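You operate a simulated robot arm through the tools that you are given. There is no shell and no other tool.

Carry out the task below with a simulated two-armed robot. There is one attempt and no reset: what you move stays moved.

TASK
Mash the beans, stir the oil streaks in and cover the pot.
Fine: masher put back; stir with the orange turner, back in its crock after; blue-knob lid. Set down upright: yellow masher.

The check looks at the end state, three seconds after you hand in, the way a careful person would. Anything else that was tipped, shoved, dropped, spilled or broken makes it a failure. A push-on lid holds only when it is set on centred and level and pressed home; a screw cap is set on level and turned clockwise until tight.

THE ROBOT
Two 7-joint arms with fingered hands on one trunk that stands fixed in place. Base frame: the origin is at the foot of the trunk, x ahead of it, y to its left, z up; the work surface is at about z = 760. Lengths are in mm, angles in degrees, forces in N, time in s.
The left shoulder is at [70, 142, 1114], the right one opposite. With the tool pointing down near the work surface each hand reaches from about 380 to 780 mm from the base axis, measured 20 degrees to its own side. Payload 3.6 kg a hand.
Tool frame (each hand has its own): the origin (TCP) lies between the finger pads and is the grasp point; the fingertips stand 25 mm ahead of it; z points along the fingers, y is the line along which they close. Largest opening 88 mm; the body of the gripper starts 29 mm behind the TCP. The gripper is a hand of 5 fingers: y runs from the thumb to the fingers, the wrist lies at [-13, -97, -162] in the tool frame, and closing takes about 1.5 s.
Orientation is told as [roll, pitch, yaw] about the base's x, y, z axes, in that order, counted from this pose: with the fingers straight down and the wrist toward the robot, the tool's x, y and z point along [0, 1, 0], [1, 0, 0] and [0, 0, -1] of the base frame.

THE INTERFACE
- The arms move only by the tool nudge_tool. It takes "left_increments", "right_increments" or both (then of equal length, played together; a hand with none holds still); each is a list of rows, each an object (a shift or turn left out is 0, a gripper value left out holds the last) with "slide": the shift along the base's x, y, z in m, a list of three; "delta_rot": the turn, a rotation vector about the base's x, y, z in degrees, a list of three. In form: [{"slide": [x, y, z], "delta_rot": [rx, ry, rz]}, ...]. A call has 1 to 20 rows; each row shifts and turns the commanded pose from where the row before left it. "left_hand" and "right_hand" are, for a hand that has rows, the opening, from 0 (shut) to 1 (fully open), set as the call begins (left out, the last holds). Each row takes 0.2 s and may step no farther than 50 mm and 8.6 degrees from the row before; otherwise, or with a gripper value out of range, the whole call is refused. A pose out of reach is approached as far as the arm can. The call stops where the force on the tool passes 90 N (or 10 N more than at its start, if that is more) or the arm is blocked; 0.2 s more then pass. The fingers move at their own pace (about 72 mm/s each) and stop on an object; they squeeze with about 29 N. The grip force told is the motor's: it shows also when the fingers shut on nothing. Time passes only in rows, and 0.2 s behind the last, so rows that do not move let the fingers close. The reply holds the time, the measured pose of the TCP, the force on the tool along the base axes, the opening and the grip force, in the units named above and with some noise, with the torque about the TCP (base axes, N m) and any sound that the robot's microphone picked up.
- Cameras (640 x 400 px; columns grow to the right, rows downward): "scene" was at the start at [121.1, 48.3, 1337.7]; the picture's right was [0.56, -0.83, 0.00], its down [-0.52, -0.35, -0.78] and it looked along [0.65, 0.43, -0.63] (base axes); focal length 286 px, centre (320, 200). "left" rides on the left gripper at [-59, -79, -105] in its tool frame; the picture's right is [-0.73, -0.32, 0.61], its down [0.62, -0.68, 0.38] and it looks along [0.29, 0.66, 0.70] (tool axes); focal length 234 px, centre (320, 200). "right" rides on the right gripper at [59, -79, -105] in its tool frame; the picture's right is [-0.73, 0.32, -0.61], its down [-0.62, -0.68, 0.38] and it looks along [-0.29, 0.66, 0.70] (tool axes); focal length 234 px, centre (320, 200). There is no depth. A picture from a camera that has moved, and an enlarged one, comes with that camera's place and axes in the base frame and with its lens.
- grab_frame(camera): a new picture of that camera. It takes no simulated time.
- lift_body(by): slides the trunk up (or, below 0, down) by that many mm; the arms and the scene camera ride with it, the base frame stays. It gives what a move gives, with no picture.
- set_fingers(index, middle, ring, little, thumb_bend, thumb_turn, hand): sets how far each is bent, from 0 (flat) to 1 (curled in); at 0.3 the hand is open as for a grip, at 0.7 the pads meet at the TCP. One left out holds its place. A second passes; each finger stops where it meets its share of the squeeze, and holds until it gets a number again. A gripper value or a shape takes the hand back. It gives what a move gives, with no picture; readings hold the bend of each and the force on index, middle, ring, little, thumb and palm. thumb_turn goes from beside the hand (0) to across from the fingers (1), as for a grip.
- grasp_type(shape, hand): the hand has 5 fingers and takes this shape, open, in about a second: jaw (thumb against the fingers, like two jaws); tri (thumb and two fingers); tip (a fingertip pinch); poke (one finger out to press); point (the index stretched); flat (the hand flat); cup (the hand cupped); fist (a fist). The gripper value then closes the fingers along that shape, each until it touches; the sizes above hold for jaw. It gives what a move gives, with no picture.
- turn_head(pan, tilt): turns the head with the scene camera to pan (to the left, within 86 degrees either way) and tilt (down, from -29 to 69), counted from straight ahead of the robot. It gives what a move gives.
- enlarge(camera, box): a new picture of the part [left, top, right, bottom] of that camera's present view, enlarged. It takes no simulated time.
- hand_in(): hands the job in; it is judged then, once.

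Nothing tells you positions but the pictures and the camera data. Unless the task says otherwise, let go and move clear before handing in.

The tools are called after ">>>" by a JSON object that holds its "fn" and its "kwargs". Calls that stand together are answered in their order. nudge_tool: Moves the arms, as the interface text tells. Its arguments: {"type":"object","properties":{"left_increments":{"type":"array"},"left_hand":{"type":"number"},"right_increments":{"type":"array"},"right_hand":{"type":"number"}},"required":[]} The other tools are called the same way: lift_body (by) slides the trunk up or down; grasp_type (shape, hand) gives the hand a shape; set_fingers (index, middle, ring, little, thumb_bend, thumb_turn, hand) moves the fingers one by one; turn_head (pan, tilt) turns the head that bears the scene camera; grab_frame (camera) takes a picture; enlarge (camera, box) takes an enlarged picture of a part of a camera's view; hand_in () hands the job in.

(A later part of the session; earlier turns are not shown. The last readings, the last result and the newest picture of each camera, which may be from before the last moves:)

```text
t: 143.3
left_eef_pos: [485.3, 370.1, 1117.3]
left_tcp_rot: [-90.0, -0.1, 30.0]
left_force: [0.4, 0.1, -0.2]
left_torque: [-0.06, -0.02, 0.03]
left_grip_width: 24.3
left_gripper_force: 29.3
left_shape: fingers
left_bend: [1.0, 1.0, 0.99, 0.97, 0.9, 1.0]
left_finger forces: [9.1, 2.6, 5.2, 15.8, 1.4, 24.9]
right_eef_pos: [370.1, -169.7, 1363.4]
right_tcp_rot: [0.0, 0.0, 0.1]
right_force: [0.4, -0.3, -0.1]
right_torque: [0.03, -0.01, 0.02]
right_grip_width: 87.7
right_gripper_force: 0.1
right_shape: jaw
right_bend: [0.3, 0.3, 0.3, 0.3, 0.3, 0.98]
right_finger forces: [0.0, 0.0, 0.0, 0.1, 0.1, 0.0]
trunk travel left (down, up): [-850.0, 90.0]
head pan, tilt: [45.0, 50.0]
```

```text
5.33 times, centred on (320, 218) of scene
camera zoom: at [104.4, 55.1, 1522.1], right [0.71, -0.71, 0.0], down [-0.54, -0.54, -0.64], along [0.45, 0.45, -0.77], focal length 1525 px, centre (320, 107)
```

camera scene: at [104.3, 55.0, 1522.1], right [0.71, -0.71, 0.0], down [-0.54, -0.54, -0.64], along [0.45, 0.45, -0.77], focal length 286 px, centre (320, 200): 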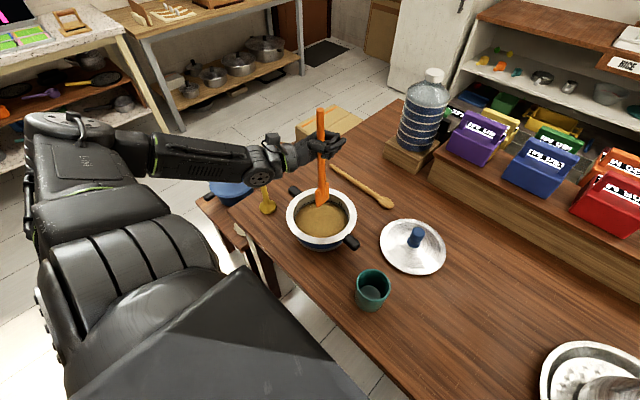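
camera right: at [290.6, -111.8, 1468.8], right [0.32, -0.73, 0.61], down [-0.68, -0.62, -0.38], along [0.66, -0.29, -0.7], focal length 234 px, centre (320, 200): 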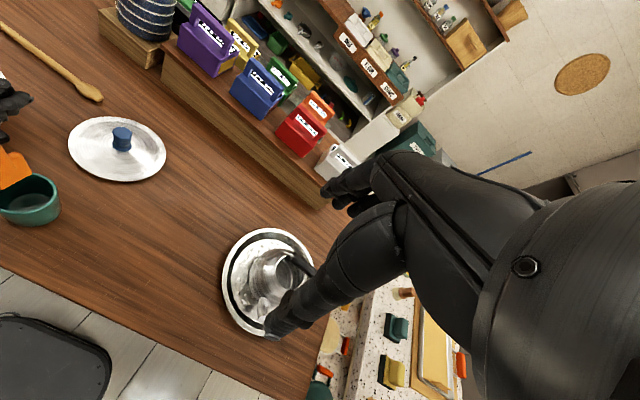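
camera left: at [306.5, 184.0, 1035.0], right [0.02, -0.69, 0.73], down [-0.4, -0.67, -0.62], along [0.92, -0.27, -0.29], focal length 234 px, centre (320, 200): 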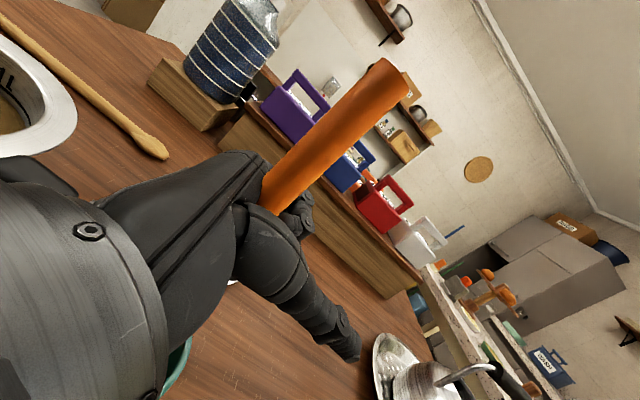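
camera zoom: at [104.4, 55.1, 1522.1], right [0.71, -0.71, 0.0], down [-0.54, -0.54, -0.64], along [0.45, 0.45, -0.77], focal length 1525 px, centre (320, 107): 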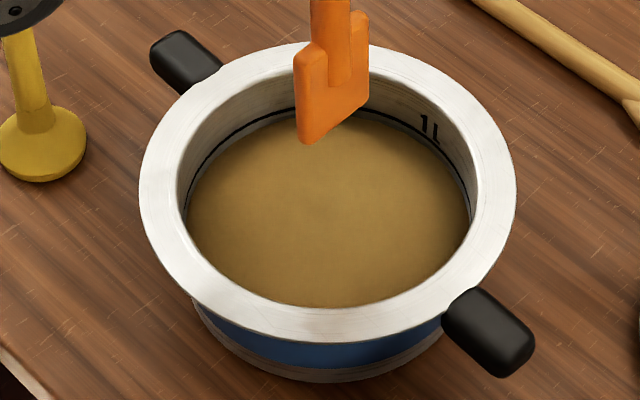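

The surface is perfectly even now and the pale spots are gone. I'll carry the turner back over the crock along the same path.

>>> {"fn": "nudge_tool", "kwargs": {"left_increments": [{"slide": [-0.003, -0.014, 0]}, {"slide": [-0.006, -0.022, 0]}, {"slide": [-0.006, -0.024, 0]}, {"slide": [-0.006, -0.024, 0]}, {"slide": [-0.006, -0.024, 0]}, {"slide": [-0.006, -0.024, 0]}, {"slide": [-0.006, -0.024, 0]}, {"slide": [-0.006, -0.024, 0]}, {"slide": [-0.006, -0.024, 0]}, {"slide": [-0.005, -0.022, 0]}, {"slide": [-0.003, -0.012, 0]}, {}]}}

>>> {"fn": "grab_frame", "kwargs": {"camera": "scene"}}

>>> {"fn": "enlarge", "kwargs": {"camera": "scene", "box": [310, 170, 440, 330]}}

>>> {"fn": "grab_frame", "kwargs": {"camera": "left"}}

```text
t: 145.9
left_eef_pos: [427.0, 133.3, 1118.4]
left_tcp_rot: [-90.0, -0.2, 30.0]
left_force: [-0.2, 0.6, -0.1]
left_torque: [0.01, -0.02, -0.04]
left_grip_width: 24.3
left_gripper_force: 29.6
left_shape: fingers
left_bend: [1.0, 1.0, 0.99, 0.98, 0.9, 1.0]
left_finger forces: [9.0, 2.3, 5.2, 15.9, 1.5, 24.6]
right_eef_pos: [370.5, -169.0, 1363.6]
right_tcp_rot: [0.0, 0.1, 0.0]
right_force: [0.3, -0.3, -1.1]
right_torque: [0.0, 0.03, -0.01]
right_grip_width: 87.7
right_gripper_force: 0.2
right_shape: jaw
right_bend: [0.3, 0.3, 0.3, 0.3, 0.3, 0.98]
right_finger forces: [0.0, 0.0, 0.0, 0.0, 0.0, 0.0]
trunk travel left (down, up): [-850.0, 90.0]
head pan, tilt: [45.0, 50.0]
```

```text
taken
camera scene: at [104.3, 55.3, 1522.1], right [0.71, -0.71, 0.0], down [-0.54, -0.54, -0.64], along [0.45, 0.45, -0.77], focal length 286 px, centre (320, 200)
```

scene: 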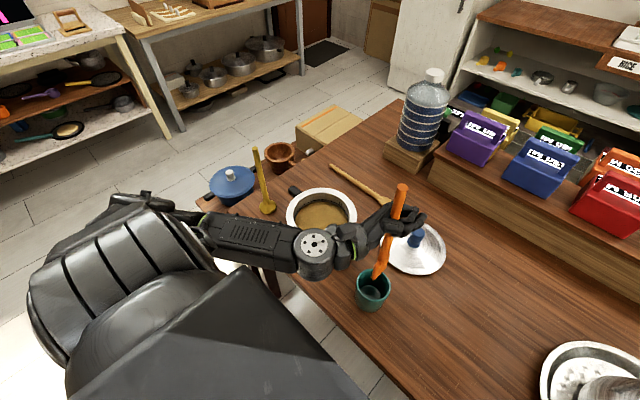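

```text
2.50 times, centred on (375, 250) of scene
camera zoom: at [104.3, 55.3, 1522.1], right [0.71, -0.71, 0.0], down [-0.54, -0.54, -0.64], along [0.45, 0.45, -0.77], focal length 715 px, centre (182, 75)
```

zoom: 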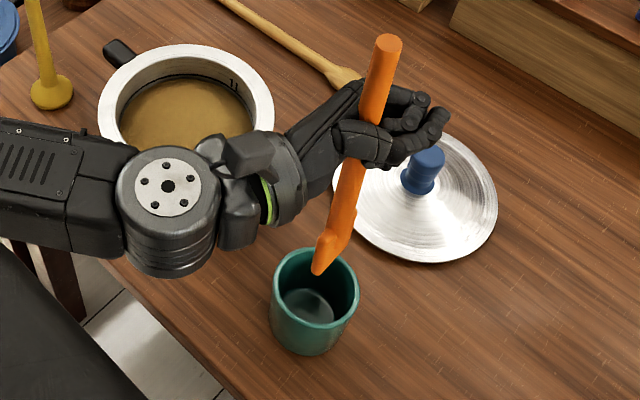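

```text
taken
camera left: at [306.9, 184.1, 1175.8], right [0.02, -0.69, 0.73], down [-0.4, -0.67, -0.62], along [0.92, -0.27, -0.29], focal length 234 px, centre (320, 200)
```

left: 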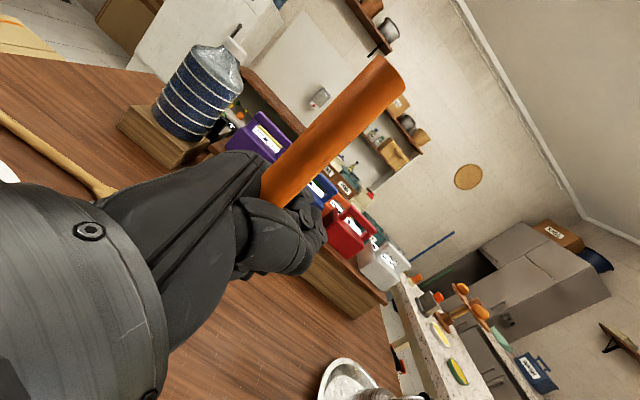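

The crock is where it was, and the turner is above it on the same line it came out. I'll lower it until the blade is just inside the rim and check.

>>> {"fn": "nudge_tool", "kwargs": {"left_increments": [{"slide": [0, 0, -0.012]}, {"slide": [0, 0, -0.012]}, {"slide": [0, 0, -0.012]}, {"slide": [0, 0, -0.01]}, {"slide": [0, 0, -0.008]}, {}]}}

>>> {"fn": "enlarge", "kwargs": {"camera": "scene", "box": [330, 230, 420, 330]}}

>>> {"fn": "enlarge", "kwargs": {"camera": "right", "box": [0, 80, 160, 260]}}

```text
t: 147.3
left_eef_pos: [426.8, 131.4, 1064.0]
left_tcp_rot: [-90.0, 0.0, 30.0]
left_force: [1.0, 0.0, -0.8]
left_torque: [-0.04, -0.05, -0.02]
left_grip_width: 24.1
left_gripper_force: 29.4
left_shape: fingers
left_bend: [1.0, 1.0, 0.99, 0.98, 0.9, 1.0]
left_finger forces: [9.0, 2.4, 5.1, 15.7, 1.5, 24.5]
right_eef_pos: [369.6, -169.8, 1363.6]
right_tcp_rot: [0.0, 0.0, 0.0]
right_force: [0.3, -0.3, 0.1]
right_torque: [-0.04, -0.01, 0.05]
right_grip_width: 87.7
right_gripper_force: 0.0
right_shape: jaw
right_bend: [0.3, 0.3, 0.3, 0.3, 0.3, 0.98]
right_finger forces: [0.0, 0.1, 0.0, 0.0, 0.0, 0.0]
trunk travel left (down, up): [-850.0, 90.0]
head pan, tilt: [45.0, 50.0]
```

```text
4.00 times, centred on (375, 280) of scene
camera zoom: at [104.4, 55.0, 1522.1], right [0.71, -0.71, 0.0], down [-0.54, -0.54, -0.64], along [0.45, 0.45, -0.77], focal length 1144 px, centre (100, -120)
```

zoom: 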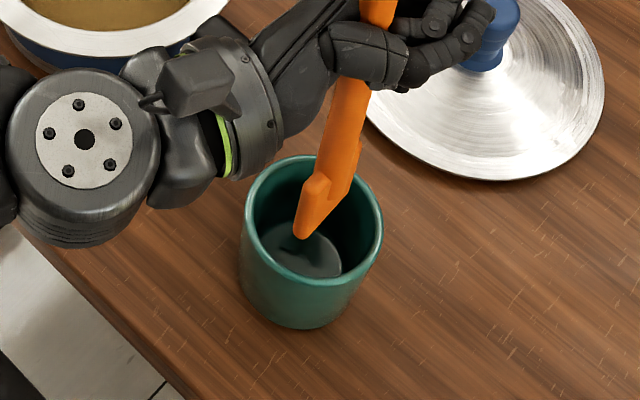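

```text
2.22 times, centred on (80, 170) of right
camera zoom: at [290.7, -111.7, 1468.8], right [0.32, -0.73, 0.61], down [-0.68, -0.62, -0.38], along [0.66, -0.29, -0.7], focal length 520 px, centre (853, 267)
```

zoom: 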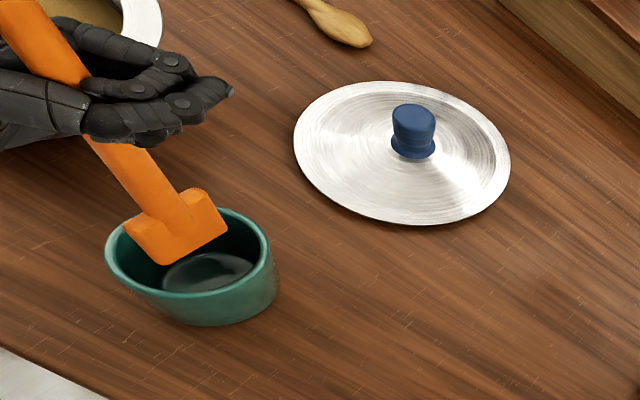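

The blade is at rim level but sits about 10 mm too far toward +x in the opening. I'll shift it to the middle before lowering further.

>>> {"fn": "nudge_tool", "kwargs": {"left_increments": [{"slide": [-0.005, -0.001, 0]}, {"slide": [-0.004, -0.001, 0]}, {"slide": [0, 0, -0.008]}, {"slide": [0, 0, -0.01]}, {"slide": [0, 0, -0.01]}, {}]}}

>>> {"fn": "enlarge", "kwargs": {"camera": "scene", "box": [330, 230, 420, 330]}}

>>> {"fn": "enlarge", "kwargs": {"camera": "right", "box": [0, 80, 160, 260]}}

```text
t: 148.7
left_eef_pos: [416.9, 132.2, 1035.3]
left_tcp_rot: [-90.0, -0.1, 30.0]
left_force: [-0.3, -0.3, 0.0]
left_torque: [-0.02, -0.01, 0.02]
left_grip_width: 24.3
left_gripper_force: 29.2
left_shape: fingers
left_bend: [1.0, 1.0, 0.99, 0.98, 0.9, 1.0]
left_finger forces: [8.9, 2.5, 5.1, 15.9, 1.5, 24.5]
right_eef_pos: [370.2, -169.6, 1362.8]
right_tcp_rot: [0.0, 0.0, 0.0]
right_force: [0.1, 0.0, -0.1]
right_torque: [0.01, 0.01, 0.01]
right_grip_width: 87.8
right_gripper_force: 0.1
right_shape: jaw
right_bend: [0.3, 0.3, 0.3, 0.3, 0.3, 0.98]
right_finger forces: [0.1, 0.0, 0.0, 0.0, 0.0, 0.0]
trunk travel left (down, up): [-850.0, 90.0]
head pan, tilt: [45.0, 50.0]
```

```text
4.00 times, centred on (375, 280) of scene
camera zoom: at [104.4, 55.1, 1522.1], right [0.71, -0.71, 0.0], down [-0.54, -0.54, -0.64], along [0.45, 0.45, -0.77], focal length 1144 px, centre (100, -120)
```

zoom: 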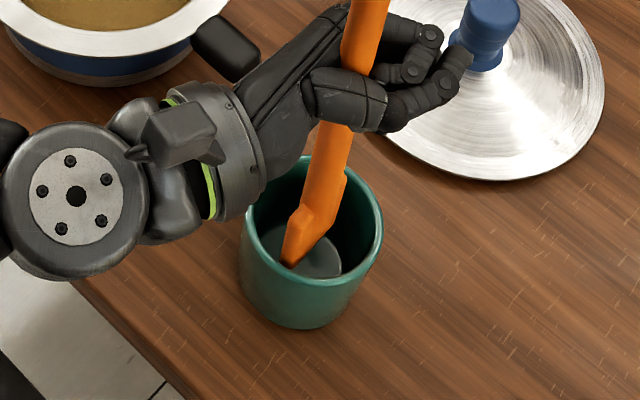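

```text
2.22 times, centred on (80, 170) of right
camera zoom: at [290.8, -111.7, 1468.7], right [0.32, -0.73, 0.61], down [-0.68, -0.62, -0.38], along [0.66, -0.29, -0.7], focal length 520 px, centre (853, 267)
```

zoom: 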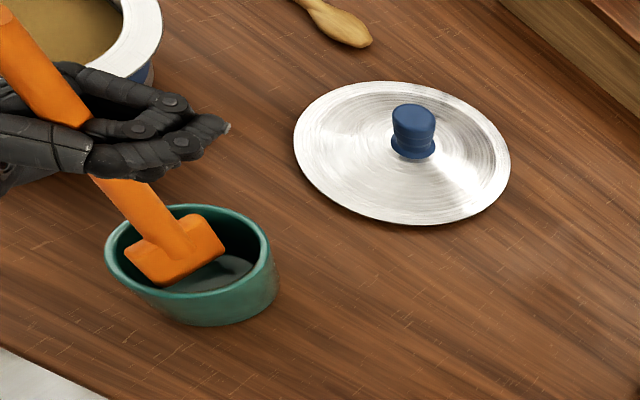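

The blade is inside the crock with room on all sides. I'll continue down slowly to the crock's floor.

>>> {"fn": "nudge_tool", "kwargs": {"left_increments": [{"slide": [0, -0.001, -0.01]}, {"slide": [0, -0.001, -0.01]}, {"slide": [0, 0, -0.01]}, {"slide": [0, 0, -0.008]}, {"slide": [0, 0, -0.006]}, {}]}}

>>> {"fn": "enlarge", "kwargs": {"camera": "scene", "box": [330, 230, 420, 330]}}

```text
t: 150.1
left_eef_pos: [417.6, 129.4, 991.4]
left_tcp_rot: [-89.9, 0.0, 30.0]
left_force: [0.0, 0.1, -1.2]
left_torque: [-0.01, -0.02, -0.03]
left_grip_width: 24.1
left_gripper_force: 28.8
left_shape: fingers
left_bend: [1.0, 1.0, 0.99, 0.98, 0.9, 1.0]
left_finger forces: [9.0, 2.5, 5.1, 15.8, 1.6, 24.4]
right_eef_pos: [370.3, -169.3, 1363.3]
right_tcp_rot: [0.0, -0.1, 0.0]
right_force: [0.2, -0.5, 0.5]
right_torque: [0.02, -0.01, 0.0]
right_grip_width: 87.7
right_gripper_force: 0.1
right_shape: jaw
right_bend: [0.3, 0.3, 0.3, 0.3, 0.3, 0.98]
right_finger forces: [0.1, 0.1, 0.0, 0.0, 0.1, 0.0]
trunk travel left (down, up): [-850.0, 90.0]
head pan, tilt: [45.0, 50.0]
```

```text
4.00 times, centred on (375, 280) of scene
camera zoom: at [104.4, 55.1, 1522.1], right [0.71, -0.71, 0.0], down [-0.54, -0.54, -0.64], along [0.45, 0.45, -0.77], focal length 1144 px, centre (100, -120)
```

zoom: 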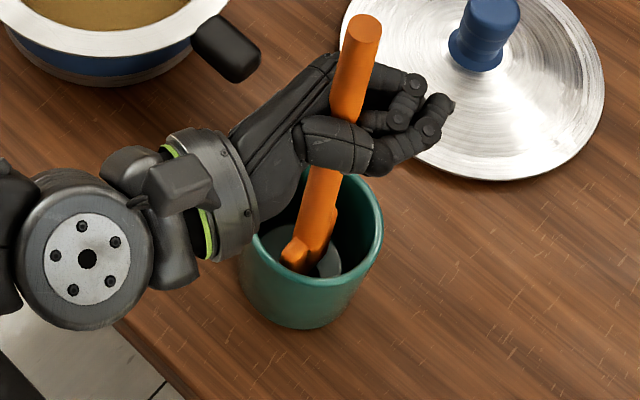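

>>> {"fn": "nudge_tool", "kwargs": {"left_increments": [{"slide": [0, 0, -0.004]}, {"slide": [0, 0, -0.004]}, {"slide": [0, 0, -0.003]}, {}]}}

```text
t: 151.1
left_eef_pos: [417.8, 130.0, 980.6]
left_tcp_rot: [-89.9, -0.1, 30.0]
left_force: [-0.6, -0.2, -0.7]
left_torque: [-0.02, -0.02, 0.01]
left_grip_width: 24.0
left_gripper_force: 29.0
left_shape: fingers
left_bend: [1.0, 1.0, 0.99, 0.98, 0.9, 1.0]
left_finger forces: [9.0, 2.4, 5.1, 15.8, 1.5, 24.3]
right_eef_pos: [369.7, -168.3, 1362.9]
right_tcp_rot: [0.0, 0.0, 0.0]
right_force: [-0.2, -0.3, 0.3]
right_torque: [0.01, -0.01, -0.01]
right_grip_width: 87.8
right_gripper_force: 0.1
right_shape: jaw
right_bend: [0.3, 0.3, 0.3, 0.3, 0.3, 0.98]
right_finger forces: [0.0, 0.0, 0.0, 0.0, 0.1, 0.1]
trunk travel left (down, up): [-850.0, 90.0]
head pan, tilt: [45.0, 50.0]
```

>>> {"fn": "nudge_tool", "kwargs": {"left_increments": [{"slide": [0, 0, -0.002]}, {"slide": [0, 0, -0.0015]}, {}]}}

```text
t: 151.9
left_eef_pos: [417.2, 129.6, 977.4]
left_tcp_rot: [-90.0, -0.1, 30.1]
left_force: [0.7, -0.3, 3.8]
left_torque: [0.14, 0.1, 0.0]
left_grip_width: 24.2
left_gripper_force: 28.7
left_shape: fingers
left_bend: [1.0, 1.0, 0.99, 0.98, 0.9, 1.0]
left_finger forces: [9.0, 2.4, 5.1, 16.0, 1.4, 24.3]
right_eef_pos: [368.9, -169.0, 1363.0]
right_tcp_rot: [0.0, 0.0, 0.0]
right_force: [0.2, -0.6, -0.7]
right_torque: [0.01, -0.03, 0.02]
right_grip_width: 87.7
right_gripper_force: 0.1
right_shape: jaw
right_bend: [0.3, 0.3, 0.3, 0.3, 0.3, 0.98]
right_finger forces: [0.0, 0.1, 0.1, 0.0, 0.0, 0.1]
trunk travel left (down, up): [-850.0, 90.0]
head pan, tilt: [45.0, 50.0]
```

The blade touches the crock's floor. I'll release: thumb first, then fingers in two stages.

>>> {"fn": "set_fingers", "kwargs": {"hand": "left", "thumb_bend": 0.2}}

>>> {"fn": "set_fingers", "kwargs": {"hand": "left", "index": 0.7, "middle": 0.7, "ring": 0.7, "little": 0.7}}

>>> {"fn": "enlarge", "kwargs": {"camera": "scene", "box": [310, 200, 430, 330]}}

>>> {"fn": "grab_frame", "kwargs": {"camera": "left"}}

```text
t: 152.9
left_eef_pos: [417.4, 129.6, 977.7]
left_tcp_rot: [-90.0, -0.1, 30.0]
left_force: [0.4, -0.2, 4.8]
left_torque: [0.08, 0.15, -0.01]
left_grip_width: 55.1
left_gripper_force: 23.3
left_shape: fingers
left_bend: [1.0, 1.0, 0.99, 0.98, 0.2, 1.0]
left_finger forces: [2.5, 1.7, 6.1, 17.2, 0.0, 19.7]
right_eef_pos: [368.1, -169.4, 1362.2]
right_tcp_rot: [0.1, 0.0, 0.0]
right_force: [-0.5, -0.1, -1.2]
right_torque: [0.0, 0.02, -0.02]
right_grip_width: 87.5
right_gripper_force: 0.0
right_shape: jaw
right_bend: [0.3, 0.3, 0.3, 0.3, 0.3, 0.98]
right_finger forces: [0.0, 0.1, 0.0, 0.0, 0.0, 0.0]
trunk travel left (down, up): [-850.0, 90.0]
head pan, tilt: [45.0, 50.0]
```

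```text
t: 153.9
left_eef_pos: [416.9, 127.8, 977.4]
left_tcp_rot: [-89.9, 0.0, 30.1]
left_force: [-0.2, 0.5, 0.1]
left_torque: [0.0, 0.02, 0.03]
left_grip_width: 48.1
left_gripper_force: 0.1
left_shape: fingers
left_bend: [0.7, 0.7, 0.7, 0.7, 0.2, 1.0]
left_finger forces: [0.1, 0.0, 0.0, 0.0, 0.0, 0.1]
right_eef_pos: [370.1, -169.3, 1363.3]
right_tcp_rot: [-0.1, 0.1, 0.0]
right_force: [1.1, 0.3, -0.4]
right_torque: [0.01, 0.02, 0.01]
right_grip_width: 87.4
right_gripper_force: 0.1
right_shape: jaw
right_bend: [0.3, 0.3, 0.3, 0.3, 0.3, 0.98]
right_finger forces: [0.0, 0.1, 0.0, 0.0, 0.1, 0.0]
trunk travel left (down, up): [-850.0, 90.0]
head pan, tilt: [45.0, 50.0]
```

```text
3.08 times, centred on (370, 265) of scene
camera zoom: at [104.4, 55.1, 1522.1], right [0.71, -0.71, 0.0], down [-0.54, -0.54, -0.64], along [0.45, 0.45, -0.77], focal length 880 px, centre (166, 0)
```

zoom: 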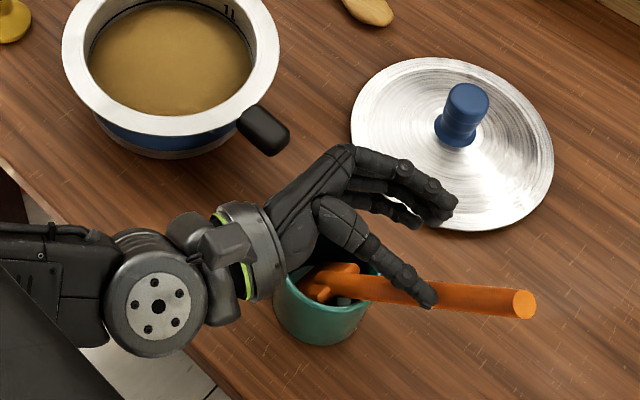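

```text
taken
camera left: at [298.0, 180.3, 1035.1], right [0.02, -0.69, 0.73], down [-0.4, -0.67, -0.62], along [0.92, -0.27, -0.29], focal length 234 px, centre (320, 200)
```

left: 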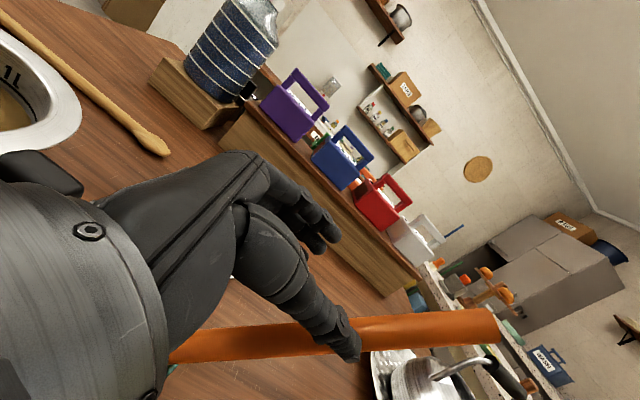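

The turner tipped over sideways as I let go and is now leaning out of the crock. I'll look at it closely before doing anything.

>>> {"fn": "enlarge", "kwargs": {"camera": "right", "box": [0, 60, 200, 260]}}

>>> {"fn": "enlarge", "kwargs": {"camera": "scene", "box": [340, 260, 450, 330]}}

```text
2.00 times, centred on (100, 160) of right
camera zoom: at [290.7, -111.7, 1468.8], right [0.32, -0.73, 0.61], down [-0.68, -0.62, -0.38], along [0.66, -0.29, -0.7], focal length 468 px, centre (760, 280)
```

zoom: 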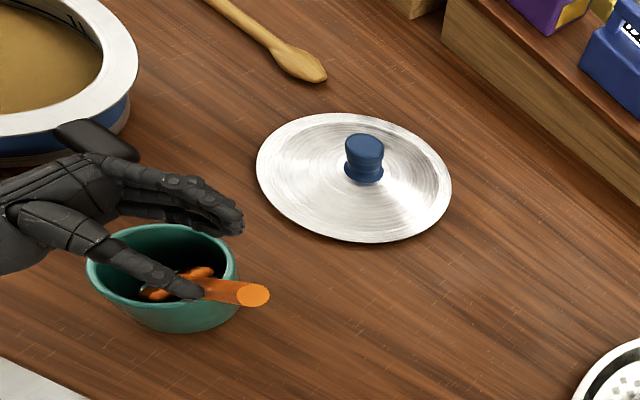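

```text
5.71 times, centred on (395, 295) of scene
camera zoom: at [104.4, 55.1, 1522.1], right [0.71, -0.71, 0.0], down [-0.54, -0.54, -0.64], along [0.45, 0.45, -0.77], focal length 1634 px, centre (-109, -343)
```

zoom: 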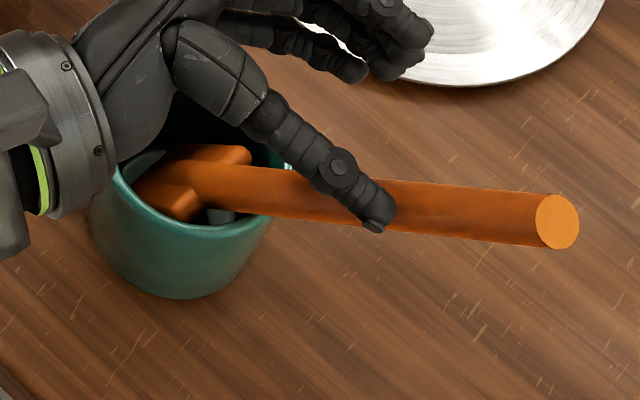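

The crock is still upright and the turner rests in it, leaning on the rim with its blade inside. My hand is clear of it, so I'll back straight out the way I came.

>>> {"fn": "nudge_tool", "kwargs": {"left_increments": [{"slide": [-0.005, 0.0087, 0]}, {"slide": [-0.006, 0.0104, 0]}, {"slide": [-0.0075, 0.013, 0]}, {"slide": [-0.0075, 0.013, 0.003]}, {"slide": [-0.0075, 0.013, 0.005]}, {"slide": [-0.0075, 0.013, 0.01]}, {"slide": [-0.0075, 0.013, 0.015]}, {}]}}

>>> {"fn": "enlarge", "kwargs": {"camera": "scene", "box": [310, 200, 450, 330]}}

>>> {"fn": "enlarge", "kwargs": {"camera": "right", "box": [0, 60, 200, 260]}}

```text
t: 155.7
left_eef_pos: [368.0, 213.6, 1009.7]
left_tcp_rot: [-90.0, -0.1, 30.0]
left_force: [-1.1, -0.5, 0.4]
left_torque: [-0.02, -0.02, -0.02]
left_grip_width: 48.6
left_gripper_force: 0.1
left_shape: fingers
left_bend: [0.7, 0.7, 0.7, 0.7, 0.2, 1.0]
left_finger forces: [0.1, 0.1, 0.0, 0.0, 0.1, 0.0]
right_eef_pos: [370.2, -169.6, 1363.3]
right_tcp_rot: [0.0, 0.0, 0.0]
right_force: [-1.0, -1.5, 0.3]
right_torque: [-0.02, -0.01, -0.02]
right_grip_width: 87.7
right_gripper_force: 0.1
right_shape: jaw
right_bend: [0.3, 0.3, 0.3, 0.3, 0.3, 0.98]
right_finger forces: [0.0, 0.1, 0.1, 0.1, 0.1, 0.0]
trunk travel left (down, up): [-850.0, 90.0]
head pan, tilt: [45.0, 50.0]
```

```text
3.08 times, centred on (380, 265) of scene
camera zoom: at [104.5, 54.9, 1522.1], right [0.71, -0.71, 0.0], down [-0.54, -0.54, -0.64], along [0.45, 0.45, -0.77], focal length 880 px, centre (135, 0)
```

zoom: 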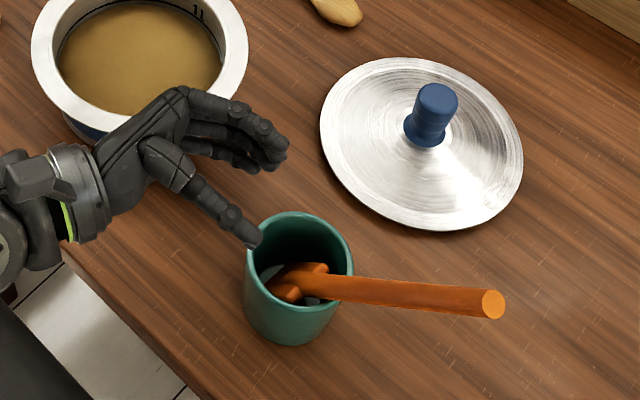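

```text
2.00 times, centred on (100, 160) of right
camera zoom: at [290.8, -111.8, 1468.7], right [0.32, -0.73, 0.61], down [-0.68, -0.62, -0.38], along [0.66, -0.29, -0.7], focal length 468 px, centre (760, 280)
```

zoom: 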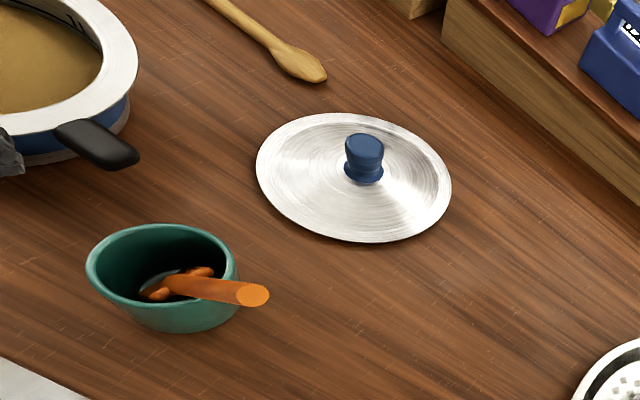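

The turner is resting stably in the crock. Next is the lid: I'll raise the left hand well clear and turn it back to pointing straight down.

>>> {"fn": "nudge_tool", "kwargs": {"left_increments": [{"slide": [-0.002, 0.015, 0.035]}, {"slide": [0, 0.025, 0.035]}, {"slide": [0, 0.03, 0.035]}, {"slide": [0, 0.03, 0.035]}, {"slide": [0, 0.03, 0.035]}, {"slide": [0, 0.03, 0.035]}, {"slide": [0, 0.03, 0.035]}, {"slide": [0, 0.03, 0.035]}, {"slide": [0, 0.02, 0.02], "delta_rot": [0, 0, -7.5]}, {"delta_rot": [0, 0, -7.5]}, {"delta_rot": [0, 0, -7.5]}, {"delta_rot": [0, 0, -7.5]}, {}]}}

>>> {"fn": "nudge_tool", "kwargs": {"left_increments": [{"delta_rot": [8, 0, 0]}, {"delta_rot": [8, 0, 0]}, {"delta_rot": [8, 0, 0]}, {"delta_rot": [8, 0, 0]}, {"delta_rot": [8, 0, 0]}, {"delta_rot": [8, 0, 0]}, {"delta_rot": [8, 0, 0]}, {"delta_rot": [8, 0, 0]}, {"delta_rot": [8, 0, 0]}, {"delta_rot": [8, 0, 0]}, {"delta_rot": [8, 0, 0]}, {"delta_rot": [2, 0, 0]}, {}]}}

>>> {"fn": "grab_frame", "kwargs": {"camera": "scene"}}

```text
t: 158.5
left_eef_pos: [403.7, 452.3, 1240.7]
left_tcp_rot: [-90.0, -0.1, -0.2]
left_force: [-0.2, -0.2, 0.4]
left_torque: [-0.01, 0.02, -0.01]
left_grip_width: 48.1
left_gripper_force: 0.1
left_shape: fingers
left_bend: [0.7, 0.7, 0.7, 0.7, 0.2, 1.0]
left_finger forces: [0.0, 0.0, 0.1, 0.1, 0.1, 0.1]
left hand out of reach, approached as far as the arm can: row 7, 8, 9
right_eef_pos: [368.7, -168.9, 1364.0]
right_tcp_rot: [0.0, 0.0, 0.0]
right_force: [-1.5, -0.2, 0.5]
right_torque: [-0.01, 0.0, 0.03]
right_grip_width: 88.0
right_gripper_force: 0.1
right_shape: jaw
right_bend: [0.3, 0.3, 0.3, 0.3, 0.3, 0.98]
right_finger forces: [0.0, 0.1, 0.0, 0.1, 0.1, 0.1]
trunk travel left (down, up): [-850.0, 90.0]
head pan, tilt: [45.0, 50.0]
```

```text
t: 161.3
left_eef_pos: [423.8, 562.5, 1170.4]
left_tcp_rot: [0.0, 0.0, -0.4]
left_force: [0.9, -0.2, 0.7]
left_torque: [0.02, 0.03, -0.02]
left_grip_width: 48.4
left_gripper_force: 0.0
left_shape: fingers
left_bend: [0.7, 0.7, 0.7, 0.7, 0.2, 1.0]
left_finger forces: [0.0, 0.0, 0.0, 0.0, 0.1, 0.0]
left hand out of reach, approached as far as the arm can: row 2, 3, 4, 5, 6, 7, 8, 9, 10, 11, 12
right_eef_pos: [369.8, -169.5, 1363.3]
right_tcp_rot: [0.0, 0.0, 0.0]
right_force: [0.2, -0.8, 0.3]
right_torque: [0.0, -0.02, -0.02]
right_grip_width: 87.6
right_gripper_force: 0.0
right_shape: jaw
right_bend: [0.3, 0.3, 0.3, 0.3, 0.3, 0.98]
right_finger forces: [0.1, 0.1, 0.1, 0.1, 0.0, 0.1]
trunk travel left (down, up): [-850.0, 90.0]
head pan, tilt: [45.0, 50.0]
```

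```text
taken
camera scene: at [104.4, 55.1, 1522.1], right [0.71, -0.71, 0.0], down [-0.54, -0.54, -0.64], along [0.45, 0.45, -0.77], focal length 286 px, centre (320, 200)
```

scene: 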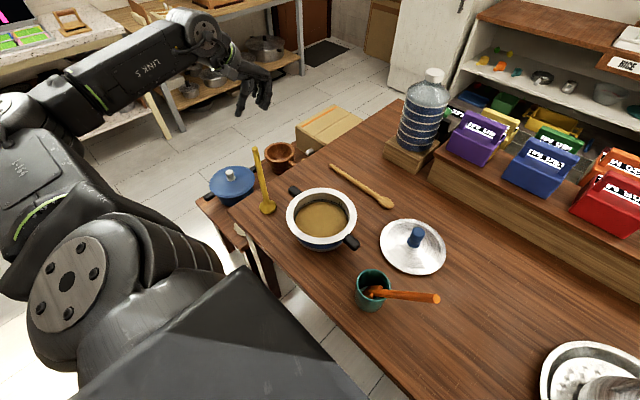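

The hand now points down and everything on the table is still in place. I'll move it up to a safe middle position, then lower the trunk again.

>>> {"fn": "nudge_tool", "kwargs": {"left_increments": [{"slide": [-0.008, -0.01, 0.03]}, {"slide": [-0.012, -0.016, 0.03]}, {"slide": [-0.014, -0.02, 0.025]}, {"slide": [-0.014, -0.022, 0.02]}, {"slide": [-0.014, -0.022, 0.01]}, {"slide": [-0.012, -0.022, 0]}, {}], "left_hand": 1}}

>>> {"fn": "grasp_type", "kwargs": {"hand": "left", "shape": "jaw"}}

```text
t: 162.9
left_eef_pos: [346.3, 561.2, 1256.2]
left_tcp_rot: [0.0, -0.1, -0.3]
left_force: [0.2, -0.6, -0.9]
left_torque: [0.01, 0.02, 0.0]
left_grip_width: 87.4
left_gripper_force: 0.1
left_shape: jaw
left_bend: [0.3, 0.3, 0.3, 0.3, 0.3, 0.98]
left_finger forces: [0.0, 0.0, 0.0, 0.0, 0.1, 0.0]
left hand out of reach, approached as far as the arm can: row 1, 2, 3, 4, 5, 6
right_eef_pos: [368.8, -168.2, 1362.6]
right_tcp_rot: [-0.1, -0.1, 0.0]
right_force: [-0.6, 0.4, 0.8]
right_torque: [-0.02, -0.01, -0.03]
right_grip_width: 87.7
right_gripper_force: 0.1
right_shape: jaw
right_bend: [0.3, 0.3, 0.3, 0.3, 0.3, 0.98]
right_finger forces: [0.0, 0.0, 0.0, 0.1, 0.0, 0.0]
trunk travel left (down, up): [-850.0, 90.0]
head pan, tilt: [45.0, 50.0]
```

```text
t: 163.8
left_eef_pos: [346.5, 560.8, 1256.5]
left_tcp_rot: [0.0, 0.0, -0.3]
left_force: [0.4, 0.6, -0.1]
left_torque: [0.02, 0.01, -0.01]
left_grip_width: 87.8
left_gripper_force: 0.0
left_shape: jaw
left_bend: [0.3, 0.3, 0.3, 0.3, 0.3, 0.98]
left_finger forces: [0.0, 0.0, 0.0, 0.0, 0.1, 0.1]
right_eef_pos: [369.6, -169.6, 1364.1]
right_tcp_rot: [0.0, 0.0, 0.0]
right_force: [-0.9, 0.3, 0.2]
right_torque: [0.0, -0.01, 0.02]
right_grip_width: 87.7
right_gripper_force: 0.1
right_shape: jaw
right_bend: [0.3, 0.3, 0.3, 0.3, 0.3, 0.98]
right_finger forces: [0.0, 0.1, 0.1, 0.1, 0.0, 0.0]
trunk travel left (down, up): [-850.0, 90.0]
head pan, tilt: [45.0, 50.0]
```

>>> {"fn": "nudge_tool", "kwargs": {"left_increments": [{"slide": [0, -0.02, -0.01]}, {"slide": [0, -0.02, -0.01]}, {"slide": [0, -0.02, -0.01]}, {"slide": [0, -0.02, -0.01]}, {}]}}

>>> {"fn": "turn_head", "kwargs": {"pan": 65, "tilt": 35}}

>>> {"fn": "grab_frame", "kwargs": {"camera": "scene"}}

```text
t: 165.0
left_eef_pos: [326.7, 545.6, 1205.1]
left_tcp_rot: [0.0, 0.0, -0.2]
left_force: [-0.9, -0.4, -0.3]
left_torque: [0.0, -0.02, 0.02]
left_grip_width: 87.6
left_gripper_force: 0.1
left_shape: jaw
left_bend: [0.3, 0.3, 0.3, 0.3, 0.3, 0.98]
left_finger forces: [0.0, 0.0, 0.0, 0.1, 0.1, 0.1]
left hand out of reach, approached as far as the arm can: row 1, 2, 3, 4
right_eef_pos: [369.9, -169.5, 1362.6]
right_tcp_rot: [-0.1, 0.0, -0.1]
right_force: [-0.1, -0.4, -0.3]
right_torque: [-0.04, 0.02, 0.03]
right_grip_width: 87.8
right_gripper_force: 0.0
right_shape: jaw
right_bend: [0.3, 0.3, 0.3, 0.3, 0.3, 0.98]
right_finger forces: [0.0, 0.0, 0.0, 0.0, 0.0, 0.0]
trunk travel left (down, up): [-850.0, 90.0]
head pan, tilt: [45.0, 50.0]
```

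```text
t: 165.8
left_eef_pos: [326.4, 545.5, 1204.3]
left_tcp_rot: [-0.1, 0.0, -0.3]
left_force: [0.3, -0.5, -0.1]
left_torque: [0.0, -0.01, 0.0]
left_grip_width: 87.5
left_gripper_force: 0.0
left_shape: jaw
left_bend: [0.3, 0.3, 0.3, 0.3, 0.3, 0.98]
left_finger forces: [0.0, 0.1, 0.1, 0.1, 0.0, 0.1]
right_eef_pos: [369.7, -168.5, 1363.7]
right_tcp_rot: [0.0, 0.0, 0.0]
right_force: [-0.3, 0.3, 0.4]
right_torque: [0.0, -0.03, -0.01]
right_grip_width: 87.9
right_gripper_force: 0.0
right_shape: jaw
right_bend: [0.3, 0.3, 0.3, 0.3, 0.3, 0.98]
right_finger forces: [0.0, 0.0, 0.0, 0.0, 0.0, 0.0]
trunk travel left (down, up): [-850.0, 90.0]
head pan, tilt: [65.0, 35.0]
```

```text
taken
camera scene: at [87.1, 80.4, 1543.7], right [0.91, -0.42, 0.0], down [-0.24, -0.52, -0.82], along [0.35, 0.74, -0.57], focal length 286 px, centre (320, 200)
```

scene: 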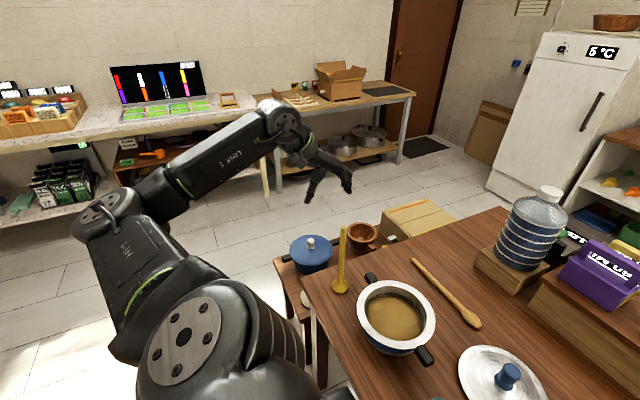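

The wrist is near its limit with the hand this high, so I'll come down a bit while moving in, staying above the masher's height.

>>> {"fn": "nudge_tool", "kwargs": {"left_increments": [{"slide": [0, -0.01, -0.03]}, {"slide": [0, -0.015, -0.03]}, {"slide": [0, -0.02, -0.03]}, {"slide": [0, -0.02, -0.03]}, {"slide": [0, -0.02, -0.02]}, {}]}}

>>> {"fn": "grab_frame", "kwargs": {"camera": "scene"}}

```text
t: 167.2
left_eef_pos: [326.2, 462.3, 1064.6]
left_tcp_rot: [0.0, -0.1, -0.1]
left_force: [-0.7, -0.9, -0.2]
left_torque: [-0.02, -0.05, -0.02]
left_grip_width: 87.7
left_gripper_force: 0.1
left_shape: jaw
left_bend: [0.3, 0.3, 0.3, 0.3, 0.3, 0.98]
left_finger forces: [0.0, 0.1, 0.1, 0.0, 0.1, 0.0]
right_eef_pos: [368.9, -169.5, 1363.4]
right_tcp_rot: [0.1, 0.0, 0.0]
right_force: [-0.5, -0.1, 0.0]
right_torque: [-0.03, 0.01, -0.03]
right_grip_width: 87.5
right_gripper_force: 0.0
right_shape: jaw
right_bend: [0.3, 0.3, 0.3, 0.3, 0.3, 0.98]
right_finger forces: [0.1, 0.0, 0.0, 0.0, 0.0, 0.0]
trunk travel left (down, up): [-850.0, 90.0]
head pan, tilt: [65.0, 35.0]
```

```text
taken
camera scene: at [86.9, 80.5, 1543.8], right [0.91, -0.42, 0.0], down [-0.24, -0.52, -0.82], along [0.35, 0.74, -0.57], focal length 286 px, centre (320, 200)
```

scene: 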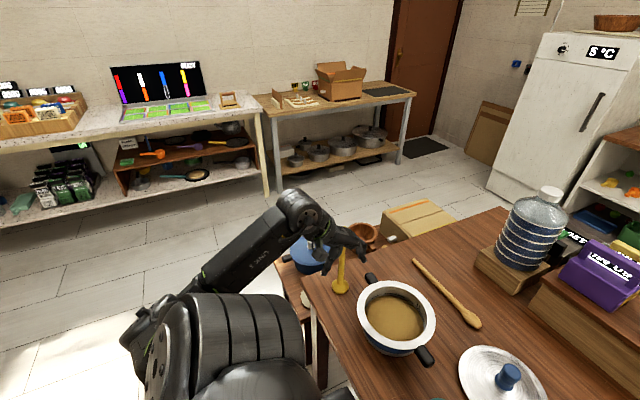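

That posture is comfortable. I'll lower the trunk by 120 mm for better reach to the lid; the hand stays well above everything here.

>>> {"fn": "lift_body", "kwargs": {"by": -120}}

>>> {"fn": "turn_head", "kwargs": {"pan": 30, "tilt": 50}}

>>> {"fn": "grab_frame", "kwargs": {"camera": "scene"}}

>>> {"fn": "grab_frame", "kwargs": {"camera": "left"}}

```text
t: 168.7
left_eef_pos: [326.0, 461.3, 945.0]
left_tcp_rot: [0.1, 0.0, -0.2]
left_force: [-0.6, 0.7, 0.5]
left_torque: [0.03, 0.03, -0.01]
left_grip_width: 87.7
left_gripper_force: 0.0
left_shape: jaw
left_bend: [0.3, 0.3, 0.3, 0.3, 0.3, 0.98]
left_finger forces: [0.0, 0.0, 0.1, 0.0, 0.0, 0.1]
right_eef_pos: [369.8, -169.3, 1242.6]
right_tcp_rot: [0.0, 0.0, 0.1]
right_force: [-0.1, 0.6, 0.2]
right_torque: [0.0, 0.01, 0.02]
right_grip_width: 87.6
right_gripper_force: 0.2
right_shape: jaw
right_bend: [0.3, 0.3, 0.3, 0.3, 0.3, 0.98]
right_finger forces: [0.0, 0.0, 0.0, 0.0, 0.1, 0.0]
trunk travel left (down, up): [-730.0, 210.0]
head pan, tilt: [65.0, 35.0]
```

```text
t: 169.7
left_eef_pos: [326.4, 462.0, 943.9]
left_tcp_rot: [0.1, -0.1, -0.2]
left_force: [-0.1, 0.0, -0.2]
left_torque: [0.02, -0.02, 0.0]
left_grip_width: 87.6
left_gripper_force: 0.1
left_shape: jaw
left_bend: [0.3, 0.3, 0.3, 0.3, 0.3, 0.98]
left_finger forces: [0.0, 0.0, 0.0, 0.0, 0.1, 0.0]
right_eef_pos: [369.5, -169.4, 1243.5]
right_tcp_rot: [0.0, 0.0, 0.0]
right_force: [0.1, -0.2, 1.2]
right_torque: [-0.01, 0.0, -0.01]
right_grip_width: 87.4
right_gripper_force: 0.2
right_shape: jaw
right_bend: [0.3, 0.3, 0.3, 0.3, 0.3, 0.98]
right_finger forces: [0.1, 0.0, 0.0, 0.1, 0.0, 0.1]
trunk travel left (down, up): [-730.0, 210.0]
head pan, tilt: [30.0, 50.0]
```

```text
taken
camera scene: at [116.5, 39.2, 1402.1], right [0.5, -0.87, 0.0], down [-0.66, -0.38, -0.64], along [0.56, 0.32, -0.77], focal length 286 px, centre (320, 200)
```

scene: 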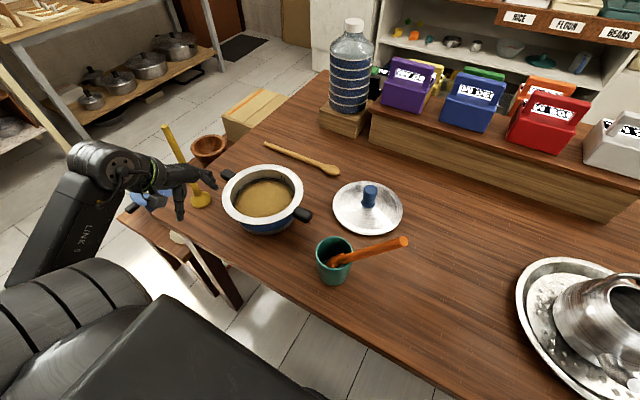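

```text
taken
camera left: at [248.0, 403.6, 1048.4], right [-0.32, -0.72, -0.61], down [-0.68, 0.63, -0.38], along [0.66, 0.29, -0.69], focal length 234 px, centre (320, 200)
```

left: 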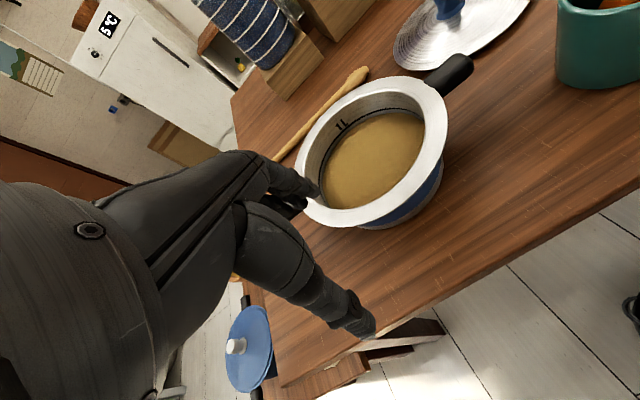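

Everything is intact: masher upright, turner in its crock, pot and lid in place. I'll measure the pot's rim precisely from both cameras.

>>> {"fn": "enlarge", "kwargs": {"camera": "left", "box": [280, 60, 480, 240]}}

>>> {"fn": "enlarge", "kwargs": {"camera": "scene", "box": [200, 150, 330, 250]}}

>>> {"fn": "enlarge", "kwargs": {"camera": "scene", "box": [310, 160, 430, 260]}}

```text
2.22 times, centred on (380, 150) of left
camera zoom: at [248.0, 403.6, 1048.4], right [-0.32, -0.72, -0.61], down [-0.68, 0.63, -0.38], along [0.66, 0.29, -0.69], focal length 520 px, centre (187, 311)
```

zoom: 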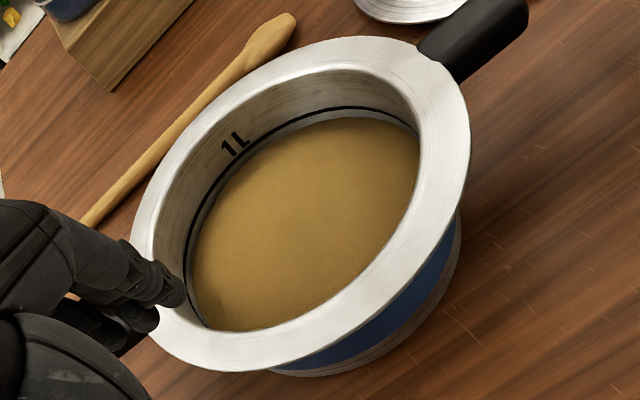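

```text
4.00 times, centred on (265, 200) of scene
camera zoom: at [116.5, 39.2, 1402.1], right [0.5, -0.87, 0.0], down [-0.66, -0.38, -0.64], along [0.56, 0.32, -0.77], focal length 1144 px, centre (540, 200)
```

zoom: 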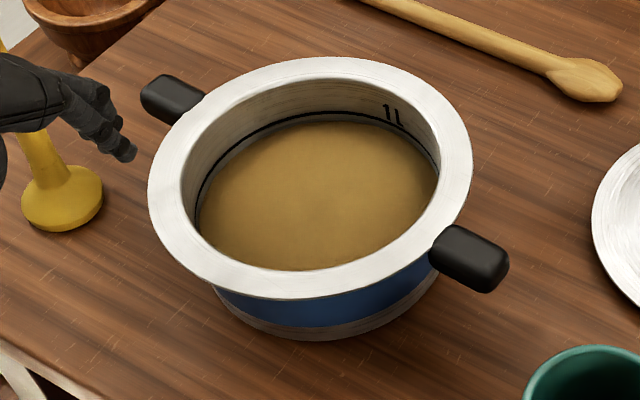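

```text
4.00 times, centred on (370, 210) of scene
camera zoom: at [116.5, 39.2, 1402.1], right [0.5, -0.87, 0.0], down [-0.66, -0.38, -0.64], along [0.56, 0.32, -0.77], focal length 1144 px, centre (120, 160)
```

zoom: 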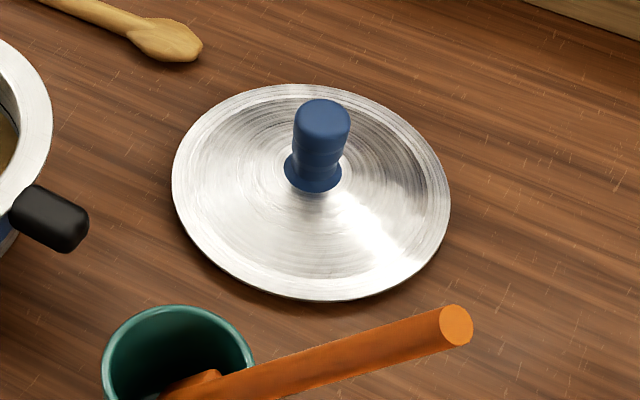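

The pot's rim centre is about (470, 414) and the lid is centred at (628, 178) with its knob top at z 836. I'll bring the left hand over the lid, passing well above everything.

>>> {"fn": "nudge_tool", "kwargs": {"left_increments": [{"slide": [0, 0, 0.03]}, {"slide": [0.015, -0.014, 0.03]}, {"slide": [0.025, -0.024, 0]}, {"slide": [0.025, -0.024, 0]}, {"slide": [0.025, -0.024, 0]}, {"slide": [0.025, -0.024, 0]}, {"slide": [0.025, -0.024, 0]}, {"slide": [0.025, -0.024, 0]}, {"slide": [0.025, -0.024, 0]}, {"slide": [0.025, -0.024, 0]}, {"slide": [0.025, -0.024, 0]}, {"slide": [0.025, -0.022, 0]}, {"slide": [0.025, -0.022, 0]}, {"slide": [0.012, -0.01, 0]}, {}]}}

>>> {"fn": "grab_frame", "kwargs": {"camera": "scene"}}

>>> {"fn": "grab_frame", "kwargs": {"camera": "left"}}

```text
t: 172.9
left_eef_pos: [595.6, 315.1, 870.7]
left_tcp_rot: [-0.1, -0.3, -0.7]
left_force: [-0.2, -0.3, 0.1]
left_torque: [0.0, 0.04, 0.02]
left_grip_width: 87.6
left_gripper_force: 0.1
left_shape: jaw
left_bend: [0.3, 0.3, 0.3, 0.3, 0.3, 0.98]
left_finger forces: [0.0, 0.0, 0.0, 0.0, 0.0, 0.0]
left hand out of reach, approached as far as the arm can: row 1, 2, 3, 4, 5, 6, 7, 8, 9, 10, 13, 14
right_eef_pos: [369.1, -170.2, 1242.4]
right_tcp_rot: [0.1, 0.0, 0.0]
right_force: [0.4, -0.9, -0.6]
right_torque: [0.0, -0.01, -0.01]
right_grip_width: 87.5
right_gripper_force: 0.2
right_shape: jaw
right_bend: [0.3, 0.3, 0.3, 0.3, 0.3, 0.98]
right_finger forces: [0.0, 0.0, 0.0, 0.1, 0.0, 0.0]
trunk travel left (down, up): [-730.0, 210.0]
head pan, tilt: [30.0, 50.0]
```

```text
taken
camera scene: at [116.4, 38.7, 1402.1], right [0.5, -0.87, 0.0], down [-0.66, -0.38, -0.64], along [0.56, 0.32, -0.77], focal length 286 px, centre (320, 200)
```

scene: 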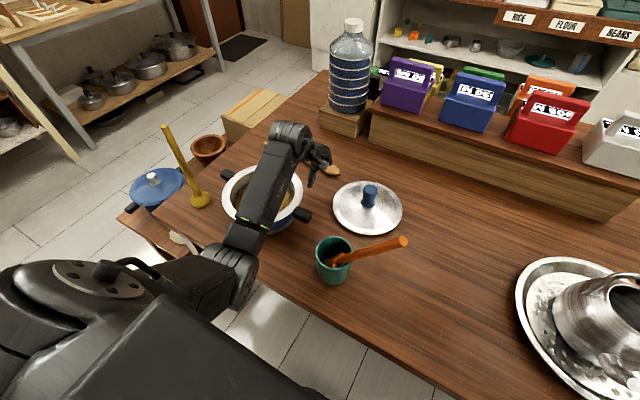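

```text
taken
camera left: at [517.2, 257.7, 974.6], right [-0.33, -0.72, -0.61], down [-0.67, 0.63, -0.39], along [0.66, 0.28, -0.69], focal length 234 px, centre (320, 200)
```

left: 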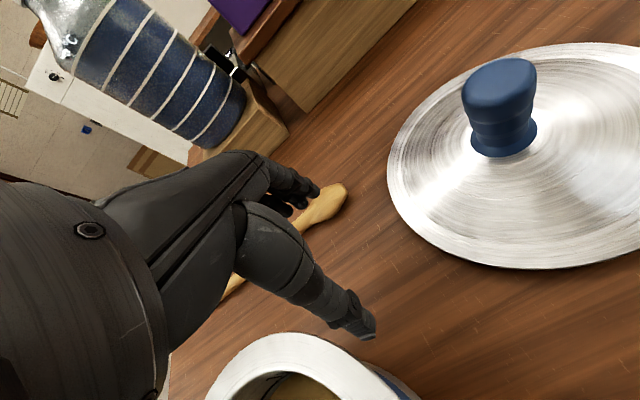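

The arm hit a limit and drifted lower than planned, ending between the pot and the lid. Nothing seems touched, but I'll check closely.

>>> {"fn": "enlarge", "kwargs": {"camera": "scene", "box": [200, 110, 430, 300]}}

>>> {"fn": "grab_frame", "kwargs": {"camera": "right"}}

```text
2.11 times, centred on (315, 205) of scene
camera zoom: at [116.4, 38.7, 1402.1], right [0.5, -0.87, 0.0], down [-0.66, -0.38, -0.64], along [0.56, 0.32, -0.77], focal length 602 px, centre (330, 190)
```

zoom: 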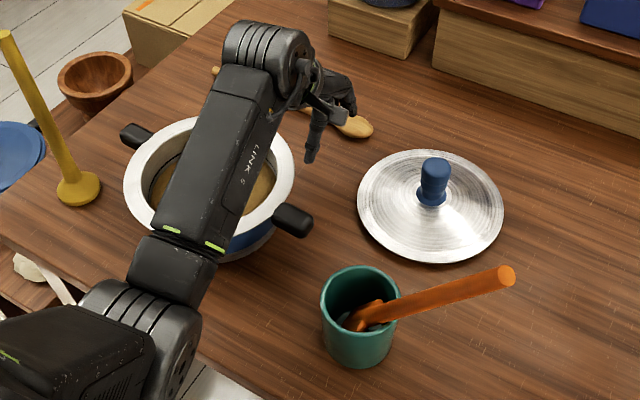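

```text
taken
camera right: at [290.6, -112.0, 1348.8], right [0.32, -0.73, 0.61], down [-0.68, -0.62, -0.38], along [0.66, -0.29, -0.7], focal length 234 px, centre (320, 200)
```

right: 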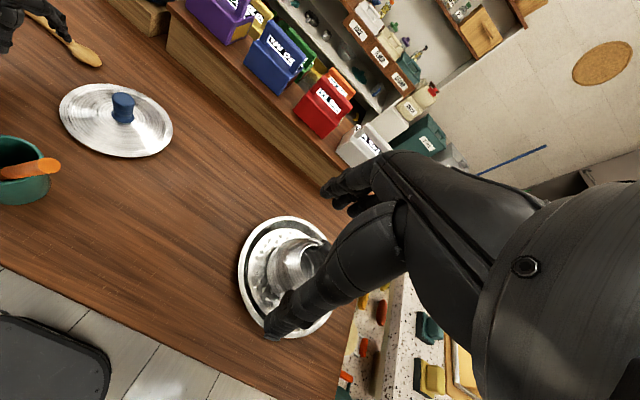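

The pot and lid haven't moved. I'll first raise the hand and see which way the arm moves freely.

>>> {"fn": "nudge_tool", "kwargs": {"left_increments": [{"slide": [0, 0, 0.015]}, {"slide": [0, 0, 0.02]}, {}]}}

```text
t: 173.7
left_eef_pos: [600.8, 321.6, 896.0]
left_tcp_rot: [-0.1, -0.2, -0.4]
left_force: [0.3, -0.3, -0.5]
left_torque: [0.0, 0.0, 0.01]
left_grip_width: 87.7
left_gripper_force: 0.1
left_shape: jaw
left_bend: [0.3, 0.3, 0.3, 0.3, 0.3, 0.98]
left_finger forces: [0.0, 0.0, 0.1, 0.0, 0.1, 0.0]
left hand out of reach, approached as far as the arm can: row 2
right_eef_pos: [368.4, -169.6, 1242.6]
right_tcp_rot: [0.0, 0.0, 0.0]
right_force: [-0.7, -0.6, 0.1]
right_torque: [-0.02, -0.01, 0.0]
right_grip_width: 87.7
right_gripper_force: 0.1
right_shape: jaw
right_bend: [0.3, 0.3, 0.3, 0.3, 0.3, 0.98]
right_finger forces: [0.0, 0.0, 0.0, 0.0, 0.0, 0.0]
trunk travel left (down, up): [-730.0, 210.0]
head pan, tilt: [30.0, 50.0]
```

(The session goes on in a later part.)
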